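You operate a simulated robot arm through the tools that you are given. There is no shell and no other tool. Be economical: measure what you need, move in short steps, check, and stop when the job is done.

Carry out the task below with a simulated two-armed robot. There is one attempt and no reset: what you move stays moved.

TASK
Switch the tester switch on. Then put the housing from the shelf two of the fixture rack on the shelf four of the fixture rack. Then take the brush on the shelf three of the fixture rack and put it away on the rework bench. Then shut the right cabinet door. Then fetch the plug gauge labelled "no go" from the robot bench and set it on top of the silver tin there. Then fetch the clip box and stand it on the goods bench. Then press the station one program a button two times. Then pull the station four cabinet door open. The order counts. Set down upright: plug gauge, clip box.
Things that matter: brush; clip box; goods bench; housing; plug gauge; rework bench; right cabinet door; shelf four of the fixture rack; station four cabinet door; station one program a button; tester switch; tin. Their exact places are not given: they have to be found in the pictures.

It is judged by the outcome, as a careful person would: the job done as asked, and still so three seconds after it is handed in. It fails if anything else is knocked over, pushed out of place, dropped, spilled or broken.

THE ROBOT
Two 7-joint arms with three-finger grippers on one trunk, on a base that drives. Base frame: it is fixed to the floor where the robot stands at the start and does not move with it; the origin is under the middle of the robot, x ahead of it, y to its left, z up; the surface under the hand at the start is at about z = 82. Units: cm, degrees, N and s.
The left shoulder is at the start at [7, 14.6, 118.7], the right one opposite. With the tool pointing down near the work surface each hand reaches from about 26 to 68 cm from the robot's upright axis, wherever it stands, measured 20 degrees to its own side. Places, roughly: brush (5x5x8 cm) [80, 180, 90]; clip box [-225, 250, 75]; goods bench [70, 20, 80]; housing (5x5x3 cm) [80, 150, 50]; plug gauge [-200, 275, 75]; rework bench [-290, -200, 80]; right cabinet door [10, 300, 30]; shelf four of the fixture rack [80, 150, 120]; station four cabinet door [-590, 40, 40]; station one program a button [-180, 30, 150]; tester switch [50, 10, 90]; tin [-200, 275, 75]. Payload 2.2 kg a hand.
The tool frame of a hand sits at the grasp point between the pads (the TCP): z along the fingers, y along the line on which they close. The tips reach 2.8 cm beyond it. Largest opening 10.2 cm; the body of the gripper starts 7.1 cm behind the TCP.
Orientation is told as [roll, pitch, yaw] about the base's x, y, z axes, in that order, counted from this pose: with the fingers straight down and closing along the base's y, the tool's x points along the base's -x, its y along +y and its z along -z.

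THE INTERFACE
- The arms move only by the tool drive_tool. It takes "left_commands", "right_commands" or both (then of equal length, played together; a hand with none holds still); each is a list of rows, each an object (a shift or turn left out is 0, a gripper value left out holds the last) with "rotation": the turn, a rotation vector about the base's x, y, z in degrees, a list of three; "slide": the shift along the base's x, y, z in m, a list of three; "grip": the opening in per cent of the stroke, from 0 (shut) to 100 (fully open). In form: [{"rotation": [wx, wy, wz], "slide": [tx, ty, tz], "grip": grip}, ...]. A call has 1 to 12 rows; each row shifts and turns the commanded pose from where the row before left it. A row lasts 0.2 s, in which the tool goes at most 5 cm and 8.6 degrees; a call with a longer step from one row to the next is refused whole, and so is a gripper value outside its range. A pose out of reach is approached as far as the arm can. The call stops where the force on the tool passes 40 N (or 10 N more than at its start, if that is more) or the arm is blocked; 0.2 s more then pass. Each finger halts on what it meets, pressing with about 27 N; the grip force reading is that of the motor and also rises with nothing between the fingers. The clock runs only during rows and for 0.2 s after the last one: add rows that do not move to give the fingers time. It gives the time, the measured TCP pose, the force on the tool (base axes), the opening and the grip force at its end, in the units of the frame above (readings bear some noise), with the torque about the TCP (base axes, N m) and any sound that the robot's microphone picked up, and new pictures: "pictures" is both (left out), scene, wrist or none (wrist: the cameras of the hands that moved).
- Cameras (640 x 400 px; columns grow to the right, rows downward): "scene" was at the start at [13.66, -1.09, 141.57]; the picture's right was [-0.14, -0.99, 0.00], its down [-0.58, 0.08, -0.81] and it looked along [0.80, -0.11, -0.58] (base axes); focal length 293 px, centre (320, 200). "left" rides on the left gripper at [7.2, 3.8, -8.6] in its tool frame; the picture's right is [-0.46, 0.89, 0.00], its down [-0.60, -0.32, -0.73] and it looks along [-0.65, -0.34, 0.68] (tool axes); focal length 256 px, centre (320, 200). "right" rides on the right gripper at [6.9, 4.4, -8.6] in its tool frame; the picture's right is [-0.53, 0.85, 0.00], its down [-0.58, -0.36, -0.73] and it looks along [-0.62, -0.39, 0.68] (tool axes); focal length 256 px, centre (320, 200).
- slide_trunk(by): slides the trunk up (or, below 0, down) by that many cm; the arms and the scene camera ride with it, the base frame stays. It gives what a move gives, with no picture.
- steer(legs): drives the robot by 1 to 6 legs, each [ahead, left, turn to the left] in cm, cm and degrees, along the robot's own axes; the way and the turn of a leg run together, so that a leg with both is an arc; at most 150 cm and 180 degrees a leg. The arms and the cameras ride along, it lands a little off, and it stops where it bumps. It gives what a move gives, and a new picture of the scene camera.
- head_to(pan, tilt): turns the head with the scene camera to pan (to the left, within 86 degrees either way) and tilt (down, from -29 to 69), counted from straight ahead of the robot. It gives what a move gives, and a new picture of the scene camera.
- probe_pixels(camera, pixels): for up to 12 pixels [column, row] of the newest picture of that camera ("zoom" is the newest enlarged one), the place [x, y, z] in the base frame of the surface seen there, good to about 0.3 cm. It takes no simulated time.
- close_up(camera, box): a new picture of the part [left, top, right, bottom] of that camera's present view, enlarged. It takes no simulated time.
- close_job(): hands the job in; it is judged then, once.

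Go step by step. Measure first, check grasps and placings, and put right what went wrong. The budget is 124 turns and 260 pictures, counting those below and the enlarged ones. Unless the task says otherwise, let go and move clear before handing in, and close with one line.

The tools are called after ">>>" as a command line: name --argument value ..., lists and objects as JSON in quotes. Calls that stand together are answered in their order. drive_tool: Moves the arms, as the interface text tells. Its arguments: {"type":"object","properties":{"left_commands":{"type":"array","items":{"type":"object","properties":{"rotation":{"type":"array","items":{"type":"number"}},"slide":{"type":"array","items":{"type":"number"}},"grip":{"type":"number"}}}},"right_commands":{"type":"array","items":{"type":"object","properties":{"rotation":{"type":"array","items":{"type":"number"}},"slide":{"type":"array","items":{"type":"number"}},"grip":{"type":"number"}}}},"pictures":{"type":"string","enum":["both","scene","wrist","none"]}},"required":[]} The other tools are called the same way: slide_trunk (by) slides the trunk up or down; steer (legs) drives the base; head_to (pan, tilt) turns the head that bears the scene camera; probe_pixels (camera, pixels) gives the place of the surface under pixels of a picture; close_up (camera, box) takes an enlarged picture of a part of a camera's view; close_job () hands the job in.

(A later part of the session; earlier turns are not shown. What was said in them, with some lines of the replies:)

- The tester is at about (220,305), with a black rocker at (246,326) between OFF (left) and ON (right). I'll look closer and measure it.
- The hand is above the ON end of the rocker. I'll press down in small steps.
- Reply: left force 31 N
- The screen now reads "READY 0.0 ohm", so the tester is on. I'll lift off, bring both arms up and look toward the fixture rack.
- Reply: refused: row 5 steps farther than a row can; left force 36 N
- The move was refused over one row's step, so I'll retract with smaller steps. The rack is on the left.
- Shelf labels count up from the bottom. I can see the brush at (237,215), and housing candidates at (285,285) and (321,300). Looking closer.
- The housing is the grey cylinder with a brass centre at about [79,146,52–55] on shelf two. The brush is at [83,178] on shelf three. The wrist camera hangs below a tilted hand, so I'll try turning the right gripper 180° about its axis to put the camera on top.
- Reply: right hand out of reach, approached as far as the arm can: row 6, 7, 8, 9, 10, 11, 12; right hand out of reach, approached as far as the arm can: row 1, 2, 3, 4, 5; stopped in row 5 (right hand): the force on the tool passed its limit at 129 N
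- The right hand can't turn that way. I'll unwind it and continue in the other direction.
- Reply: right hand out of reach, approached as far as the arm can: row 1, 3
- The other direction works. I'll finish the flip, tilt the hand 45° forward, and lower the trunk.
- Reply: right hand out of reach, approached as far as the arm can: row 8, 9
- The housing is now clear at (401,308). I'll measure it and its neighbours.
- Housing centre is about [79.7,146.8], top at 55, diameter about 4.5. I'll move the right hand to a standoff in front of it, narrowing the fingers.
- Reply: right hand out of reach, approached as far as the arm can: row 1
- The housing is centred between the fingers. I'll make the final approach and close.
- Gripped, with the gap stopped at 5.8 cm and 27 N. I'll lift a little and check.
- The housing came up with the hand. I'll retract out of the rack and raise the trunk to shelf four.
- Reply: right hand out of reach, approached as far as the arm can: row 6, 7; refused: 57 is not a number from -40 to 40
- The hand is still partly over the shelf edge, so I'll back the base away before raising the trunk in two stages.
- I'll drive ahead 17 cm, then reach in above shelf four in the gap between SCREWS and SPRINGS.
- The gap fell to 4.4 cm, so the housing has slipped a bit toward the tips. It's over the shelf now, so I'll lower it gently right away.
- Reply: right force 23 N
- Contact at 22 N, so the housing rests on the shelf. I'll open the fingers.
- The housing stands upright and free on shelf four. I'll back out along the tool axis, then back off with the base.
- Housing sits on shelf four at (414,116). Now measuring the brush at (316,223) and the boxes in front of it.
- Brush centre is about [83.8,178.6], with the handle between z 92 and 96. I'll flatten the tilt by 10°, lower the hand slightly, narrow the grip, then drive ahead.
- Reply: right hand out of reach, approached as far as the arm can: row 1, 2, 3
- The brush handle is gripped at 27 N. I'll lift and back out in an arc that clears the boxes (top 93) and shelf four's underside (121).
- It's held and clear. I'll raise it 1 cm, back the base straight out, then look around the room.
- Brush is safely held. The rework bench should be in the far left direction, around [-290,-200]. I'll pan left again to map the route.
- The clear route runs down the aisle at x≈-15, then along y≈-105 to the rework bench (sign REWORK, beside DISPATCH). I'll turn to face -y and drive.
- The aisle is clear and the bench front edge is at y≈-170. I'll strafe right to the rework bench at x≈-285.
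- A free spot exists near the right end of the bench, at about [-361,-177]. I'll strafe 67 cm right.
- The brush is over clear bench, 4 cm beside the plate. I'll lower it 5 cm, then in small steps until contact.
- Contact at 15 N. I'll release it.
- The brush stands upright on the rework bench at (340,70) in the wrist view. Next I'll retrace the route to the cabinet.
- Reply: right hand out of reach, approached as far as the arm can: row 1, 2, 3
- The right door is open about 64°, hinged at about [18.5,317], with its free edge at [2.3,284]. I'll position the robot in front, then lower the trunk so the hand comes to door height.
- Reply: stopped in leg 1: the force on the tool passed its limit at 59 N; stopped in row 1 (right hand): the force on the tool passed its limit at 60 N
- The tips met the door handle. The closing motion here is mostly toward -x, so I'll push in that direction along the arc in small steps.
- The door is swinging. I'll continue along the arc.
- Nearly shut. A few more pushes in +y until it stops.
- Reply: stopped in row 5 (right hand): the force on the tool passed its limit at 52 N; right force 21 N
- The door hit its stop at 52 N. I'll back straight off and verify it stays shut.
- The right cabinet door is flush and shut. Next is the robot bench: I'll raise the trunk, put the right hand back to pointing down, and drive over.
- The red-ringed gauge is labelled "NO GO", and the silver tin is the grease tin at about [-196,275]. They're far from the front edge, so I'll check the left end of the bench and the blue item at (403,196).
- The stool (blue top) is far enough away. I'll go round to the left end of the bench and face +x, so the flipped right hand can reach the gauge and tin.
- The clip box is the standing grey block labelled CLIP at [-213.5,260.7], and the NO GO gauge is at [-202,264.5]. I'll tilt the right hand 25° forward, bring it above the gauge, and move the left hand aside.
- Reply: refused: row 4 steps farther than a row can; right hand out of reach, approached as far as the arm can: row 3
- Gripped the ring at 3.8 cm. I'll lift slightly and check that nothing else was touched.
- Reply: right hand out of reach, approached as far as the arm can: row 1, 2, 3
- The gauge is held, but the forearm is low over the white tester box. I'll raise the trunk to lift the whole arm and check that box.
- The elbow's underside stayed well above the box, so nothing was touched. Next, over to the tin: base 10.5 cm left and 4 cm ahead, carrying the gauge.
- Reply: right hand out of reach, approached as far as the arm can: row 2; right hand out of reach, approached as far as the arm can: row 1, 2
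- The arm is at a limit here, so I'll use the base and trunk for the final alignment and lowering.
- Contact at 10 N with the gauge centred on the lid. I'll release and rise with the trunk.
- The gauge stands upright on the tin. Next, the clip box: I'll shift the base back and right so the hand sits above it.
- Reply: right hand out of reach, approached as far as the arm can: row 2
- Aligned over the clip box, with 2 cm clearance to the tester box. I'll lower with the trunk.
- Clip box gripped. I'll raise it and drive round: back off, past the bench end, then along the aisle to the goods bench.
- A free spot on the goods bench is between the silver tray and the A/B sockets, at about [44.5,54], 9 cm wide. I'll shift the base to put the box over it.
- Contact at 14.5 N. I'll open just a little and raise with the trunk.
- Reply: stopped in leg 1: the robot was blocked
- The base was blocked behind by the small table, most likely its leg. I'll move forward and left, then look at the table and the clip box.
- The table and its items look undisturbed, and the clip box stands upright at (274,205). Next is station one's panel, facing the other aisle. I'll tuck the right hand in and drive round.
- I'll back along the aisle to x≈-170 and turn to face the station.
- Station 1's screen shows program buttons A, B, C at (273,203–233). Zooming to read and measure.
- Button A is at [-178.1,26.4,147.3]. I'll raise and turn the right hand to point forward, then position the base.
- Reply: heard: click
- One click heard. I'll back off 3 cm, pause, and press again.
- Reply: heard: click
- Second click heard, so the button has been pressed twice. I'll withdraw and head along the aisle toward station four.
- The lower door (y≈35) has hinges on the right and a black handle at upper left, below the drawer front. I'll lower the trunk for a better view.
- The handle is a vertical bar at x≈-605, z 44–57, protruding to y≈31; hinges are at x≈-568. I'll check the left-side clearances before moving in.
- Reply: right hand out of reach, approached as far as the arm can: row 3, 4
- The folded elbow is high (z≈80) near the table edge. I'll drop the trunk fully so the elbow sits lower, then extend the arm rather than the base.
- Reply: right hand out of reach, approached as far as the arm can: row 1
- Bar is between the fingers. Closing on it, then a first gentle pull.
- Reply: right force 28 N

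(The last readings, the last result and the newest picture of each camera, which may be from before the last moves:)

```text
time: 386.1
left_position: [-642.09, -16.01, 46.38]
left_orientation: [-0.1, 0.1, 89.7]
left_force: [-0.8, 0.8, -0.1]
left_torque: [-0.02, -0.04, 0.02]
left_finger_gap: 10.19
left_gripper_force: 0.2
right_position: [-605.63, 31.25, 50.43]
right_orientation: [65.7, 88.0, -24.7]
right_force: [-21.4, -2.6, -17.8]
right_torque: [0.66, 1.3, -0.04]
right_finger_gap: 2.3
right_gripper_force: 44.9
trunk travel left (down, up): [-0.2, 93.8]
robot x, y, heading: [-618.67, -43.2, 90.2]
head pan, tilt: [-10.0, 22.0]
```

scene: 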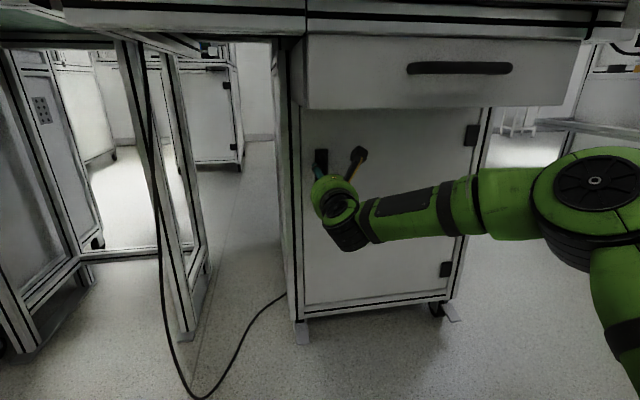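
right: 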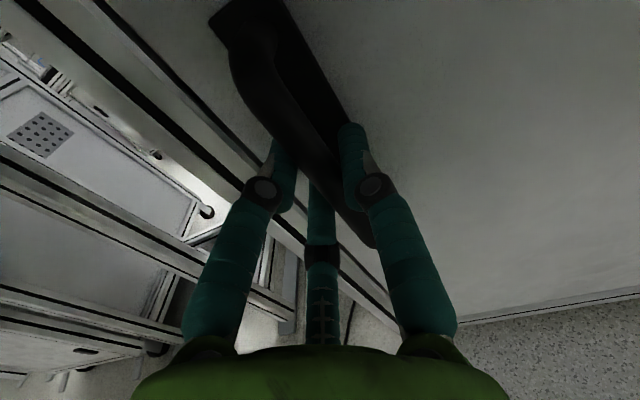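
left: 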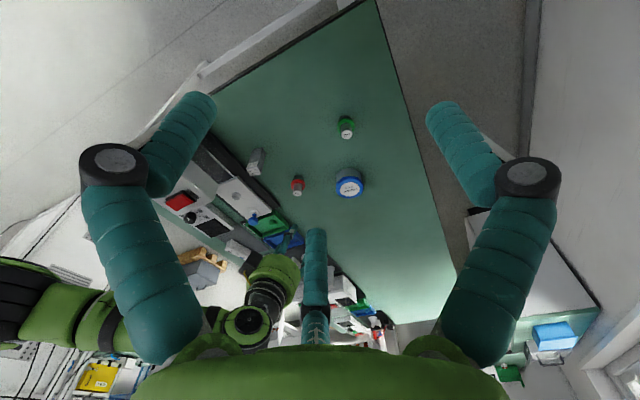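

>>> drive_tool --right_commands '[{"slide": [0, -0.01, 0]}, {"slide": [0, -0.012, 0], "rotation": [0, 0, 1.5]}, {"slide": [0.001, -0.012, 0], "rotation": [0, 0, 1.5]}, {"slide": [0.002, -0.012, 0], "rotation": [0, 0, 2]}, {"slide": [0.002, -0.012, 0], "rotation": [0, 0, 2]}, {"slide": [0.003, -0.012, 0], "rotation": [0, 0, 2]}]' --pictures "both"

```text
time: 387.4
left_position: [-641.94, -15.81, 46.31]
left_orientation: [0.1, 0.3, 89.6]
left_force: [-0.4, -0.3, -0.5]
left_torque: [-0.01, 0.0, -0.02]
left_finger_gap: 10.23
left_gripper_force: 0.0
right_position: [-604.86, 25.89, 50.64]
right_orientation: [32.3, 87.3, -56.8]
right_force: [4.2, 1.2, -26.1]
right_torque: [0.27, 0.97, 0.01]
right_finger_gap: 2.29
right_gripper_force: 45.1
right hand out of reach, approached as far as the arm can: row 2, 3, 4, 5, 6
trunk travel left (down, up): [-0.2, 93.8]
robot x, y, heading: [-618.18, -42.67, 89.8]
head pan, tilt: [-10.0, 22.0]
```

scene: 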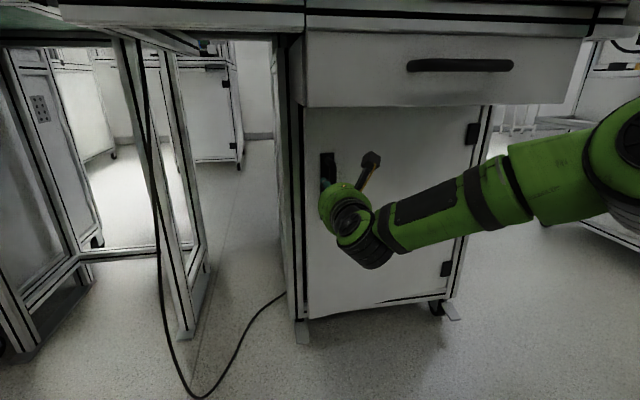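
right: 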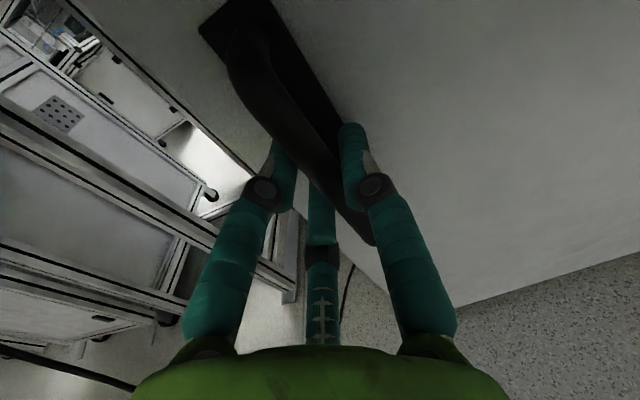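

The door has started to open (~8°). I'll continue the pull by backing the base along the arc.

>>> steer --legs '[[-7, -1.5, 0], [-6, -2.5, 0]]'

>>> close_up --camera "right" --box '[0, 0, 640, 400]'

```text
time: 388.9
left_position: [-639.62, -24.71, 46.52]
left_orientation: [-0.1, 0.0, 89.6]
left_force: [0.0, 0.4, -0.6]
left_torque: [0.03, -0.02, -0.01]
left_finger_gap: 10.19
left_gripper_force: 0.1
right_position: [-601.52, 17.07, 50.6]
right_orientation: [27.2, 87.6, -63.0]
right_force: [2.0, 0.9, -3.8]
right_torque: [0.55, 0.83, -0.01]
right_finger_gap: 2.29
right_gripper_force: 44.7
trunk travel left (down, up): [-0.2, 93.8]
robot x, y, heading: [-616.33, -51.8, 89.5]
head pan, tilt: [-10.0, 22.0]
stopped in leg 2: the force on the tool passed its limit at 41 N (the readings are from after the stop); the commanded pose is now the measured one
```

scene: 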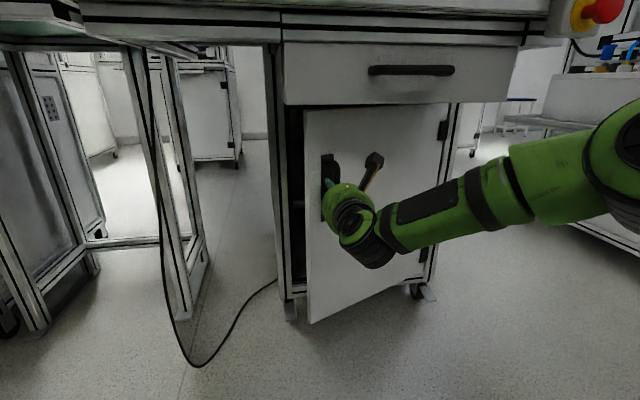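

```text
1.00 times, centred on (320, 200) of right (not enlarged: the box is as wide or as high as the picture)
```

zoom: 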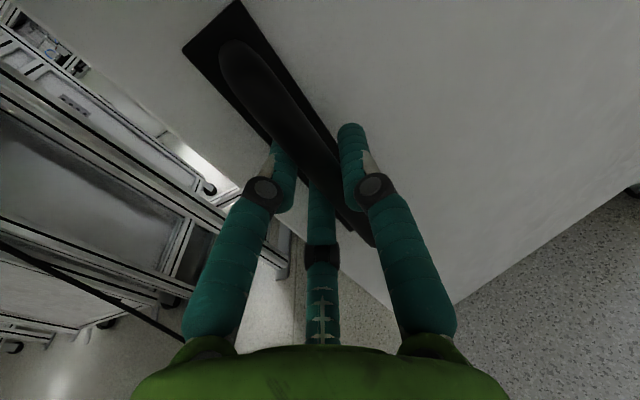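

>>> steer --legs '[[-4, -2.5, 0], [-4, -2.8, 0]]'

>>> steer --legs '[[-4, -3, 0], [-3, -3, 0]]'

```text
time: 390.3
left_position: [-634.28, -32.63, 46.45]
left_orientation: [0.0, 0.1, 89.5]
left_force: [0.0, -0.7, 0.6]
left_torque: [0.01, -0.02, 0.06]
left_finger_gap: 10.2
left_gripper_force: 0.0
right_position: [-596.28, 9.1, 50.64]
right_orientation: [31.6, 87.5, -58.6]
right_force: [5.9, 4.3, -7.4]
right_torque: [0.21, 0.85, -0.18]
right_finger_gap: 2.24
right_gripper_force: 45.0
trunk travel left (down, up): [-0.2, 93.8]
robot x, y, heading: [-611.08, -59.51, 89.5]
head pan, tilt: [-10.0, 22.0]
```

scene: 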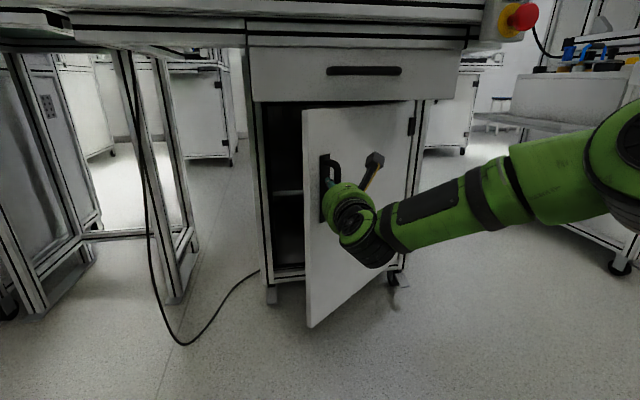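

```text
time: 391.6
left_position: [-630.8, -37.08, 46.48]
left_orientation: [-0.1, 0.0, 89.5]
left_force: [-0.5, -0.3, -0.6]
left_torque: [0.02, -0.02, 0.0]
left_finger_gap: 10.22
left_gripper_force: 0.1
right_position: [-591.93, 4.79, 50.68]
right_orientation: [23.1, 87.8, -68.5]
right_force: [0.0, 1.8, -4.0]
right_torque: [0.64, 0.42, 0.0]
right_finger_gap: 2.27
right_gripper_force: 44.5
trunk travel left (down, up): [-0.2, 93.8]
robot x, y, heading: [-607.34, -64.14, 89.7]
head pan, tilt: [-10.0, 22.0]
stopped in leg 2: the force on the tool passed its limit at 43 N (the readings are from after the stop); the commanded pose is now the measured one
```

scene: 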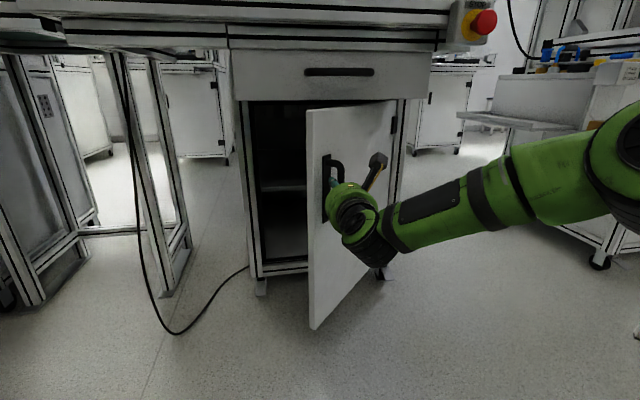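

>>> steer --legs '[[-2.5, -3, 0], [-2.2, -3.2, 0]]'

>>> steer --legs '[[-2, -3.5, 0], [-1.5, -3.5, 0]]'

```text
time: 393.0
left_position: [-624.56, -41.78, 46.38]
left_orientation: [0.0, 0.1, 89.6]
left_force: [-0.3, 0.4, -0.1]
left_torque: [0.02, 0.01, 0.02]
left_finger_gap: 10.16
left_gripper_force: 0.0
right_position: [-585.38, 0.34, 50.72]
right_orientation: [23.9, 87.9, -67.9]
right_force: [16.5, 31.9, 0.1]
right_torque: [0.15, 0.35, -0.02]
right_finger_gap: 2.29
right_gripper_force: 45.2
trunk travel left (down, up): [-0.2, 93.8]
robot x, y, heading: [-601.16, -68.79, 89.3]
head pan, tilt: [-10.0, 22.0]
```

scene: 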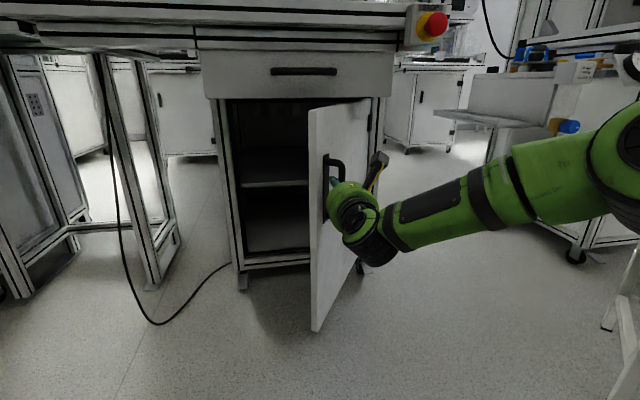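

```text
time: 394.3
left_position: [-619.38, -44.45, 46.4]
left_orientation: [-0.1, 0.0, 89.5]
left_force: [0.1, 0.0, 0.8]
left_torque: [-0.02, -0.01, 0.03]
left_finger_gap: 10.2
left_gripper_force: 0.1
right_position: [-579.9, -2.16, 50.65]
right_orientation: [22.2, 87.9, -70.1]
right_force: [1.6, 5.8, -4.8]
right_torque: [0.47, 0.16, 0.07]
right_finger_gap: 2.27
right_gripper_force: 45.4
trunk travel left (down, up): [-0.2, 93.8]
robot x, y, heading: [-595.96, -71.69, 89.5]
head pan, tilt: [-10.0, 22.0]
stopped in leg 2: the force on the tool passed its limit at 48 N (the readings are from after the stop); the commanded pose is now the measured one
```

scene: 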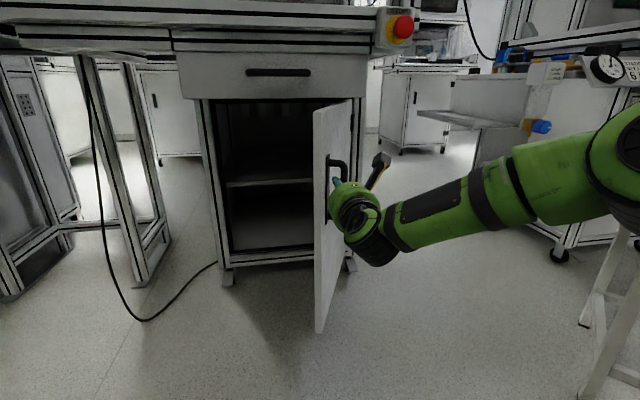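

>>> steer --legs '[[-1, -3.3, 0], [-0.4, -3.3, 0]]'

>>> probe_pixels --camera "scene" --pixels '[[316, 300], [318, 140], [340, 130], [600, 300], [350, 110]]'

```text
time: 395.6
left_position: [-612.89, -45.93, 46.4]
left_orientation: [-0.1, 0.0, 89.4]
left_force: [0.0, -0.5, 0.6]
left_torque: [0.03, -0.01, 0.0]
left_finger_gap: 10.2
left_gripper_force: 0.0
right_position: [-573.42, -3.88, 50.58]
right_orientation: [22.4, 87.9, -69.8]
right_force: [-1.0, -16.1, -9.4]
right_torque: [0.1, 0.26, -0.28]
right_finger_gap: 2.28
right_gripper_force: 45.0
trunk travel left (down, up): [-0.2, 93.8]
robot x, y, heading: [-589.79, -73.06, 89.6]
head pan, tilt: [-10.0, 22.0]
```

scene: 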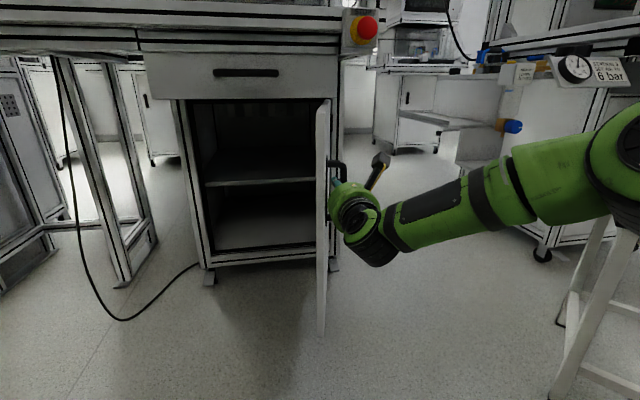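

```text
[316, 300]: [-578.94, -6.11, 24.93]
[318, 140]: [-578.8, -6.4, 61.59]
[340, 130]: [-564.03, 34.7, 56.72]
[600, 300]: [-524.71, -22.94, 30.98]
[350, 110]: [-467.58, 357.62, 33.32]
```

The door is open about 75°. I'll release the bar and withdraw straight back.

>>> drive_tool --right_commands '[{"grip": 30}, {"grip": 35}, {}, {"slide": [0, -0.02, 0]}, {"slide": [0, -0.03, 0]}, {"slide": [0, -0.04, 0]}, {"slide": [0.01, -0.04, 0]}]' --pictures "both"

```text
time: 397.2
left_position: [-613.03, -45.84, 46.45]
left_orientation: [-0.1, -0.1, 89.4]
left_force: [-0.3, 0.1, -0.7]
left_torque: [-0.01, -0.02, -0.01]
left_finger_gap: 10.2
left_gripper_force: 0.0
right_position: [-572.4, -16.87, 50.75]
right_orientation: [23.6, 87.9, -68.8]
right_force: [0.7, 0.0, -0.1]
right_torque: [0.01, 0.04, 0.0]
right_finger_gap: 3.59
right_gripper_force: 0.0
trunk travel left (down, up): [-0.2, 93.8]
robot x, y, heading: [-589.69, -72.87, 89.4]
head pan, tilt: [-10.0, 22.0]
```

scene: 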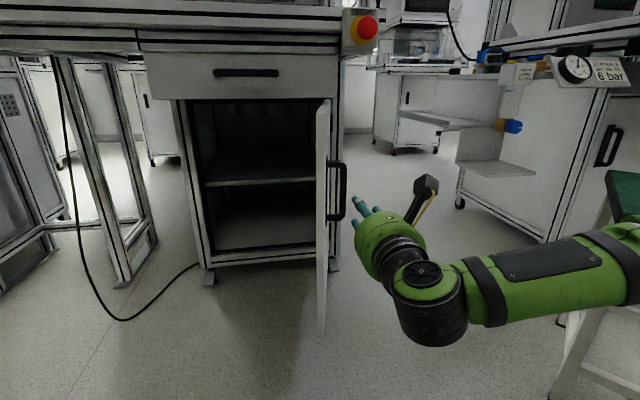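
right: 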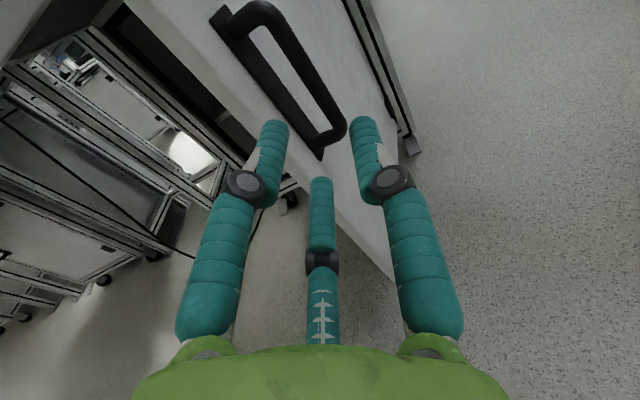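

Door stays open and the hand is free. I'll back away, keeping clear of the stool on the right, and check once more.

>>> steer --legs '[[-12, 2, 0], [-8, 10, 0]]'

>>> head_to --pan -30 --tilt 22

```text
time: 399.3
left_position: [-624.93, -65.78, 46.5]
left_orientation: [-0.1, 0.0, 89.5]
left_force: [0.0, -0.9, -1.3]
left_torque: [0.01, 0.01, 0.01]
left_finger_gap: 10.2
left_gripper_force: 0.1
right_position: [-584.65, -36.6, 50.79]
right_orientation: [22.6, 87.9, -69.6]
right_force: [0.0, 0.3, -1.0]
right_torque: [-0.03, 0.03, 0.0]
right_finger_gap: 3.55
right_gripper_force: 0.1
trunk travel left (down, up): [-0.2, 93.8]
robot x, y, heading: [-601.54, -92.46, 89.6]
head pan, tilt: [-10.0, 22.0]
```

scene: 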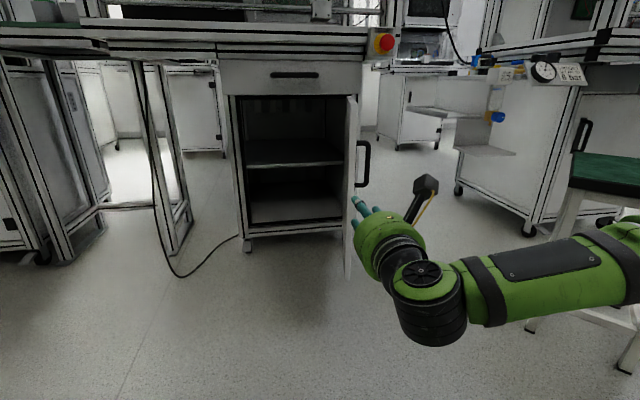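

```text
time: 400.1
left_position: [-624.95, -65.68, 46.37]
left_orientation: [-0.1, 0.0, 89.5]
left_force: [0.5, 0.2, -0.2]
left_torque: [-0.01, 0.02, 0.04]
left_finger_gap: 10.22
left_gripper_force: 0.0
right_position: [-584.56, -36.63, 50.7]
right_orientation: [22.8, 87.9, -69.7]
right_force: [-0.2, -0.3, 0.4]
right_torque: [0.03, 0.0, 0.02]
right_finger_gap: 3.6
right_gripper_force: 0.0
trunk travel left (down, up): [-0.2, 93.8]
robot x, y, heading: [-601.6, -92.63, 89.5]
head pan, tilt: [-30.0, 22.0]
```

scene: 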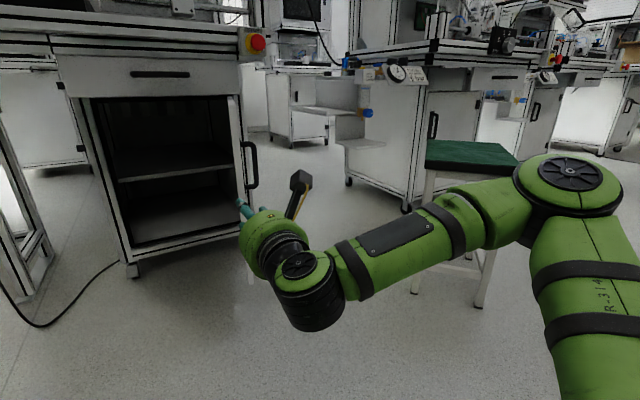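

The door is open, the stool is upright in its place, and the robot is clear of everything. Handing in.

>>> close_job

```text
The job is handed in.
```

All eight steps were done in the order asked. While backing off from the goods bench the base was stopped by something behind it, probably the small table; the table and its items looked undisturbed when I checked.
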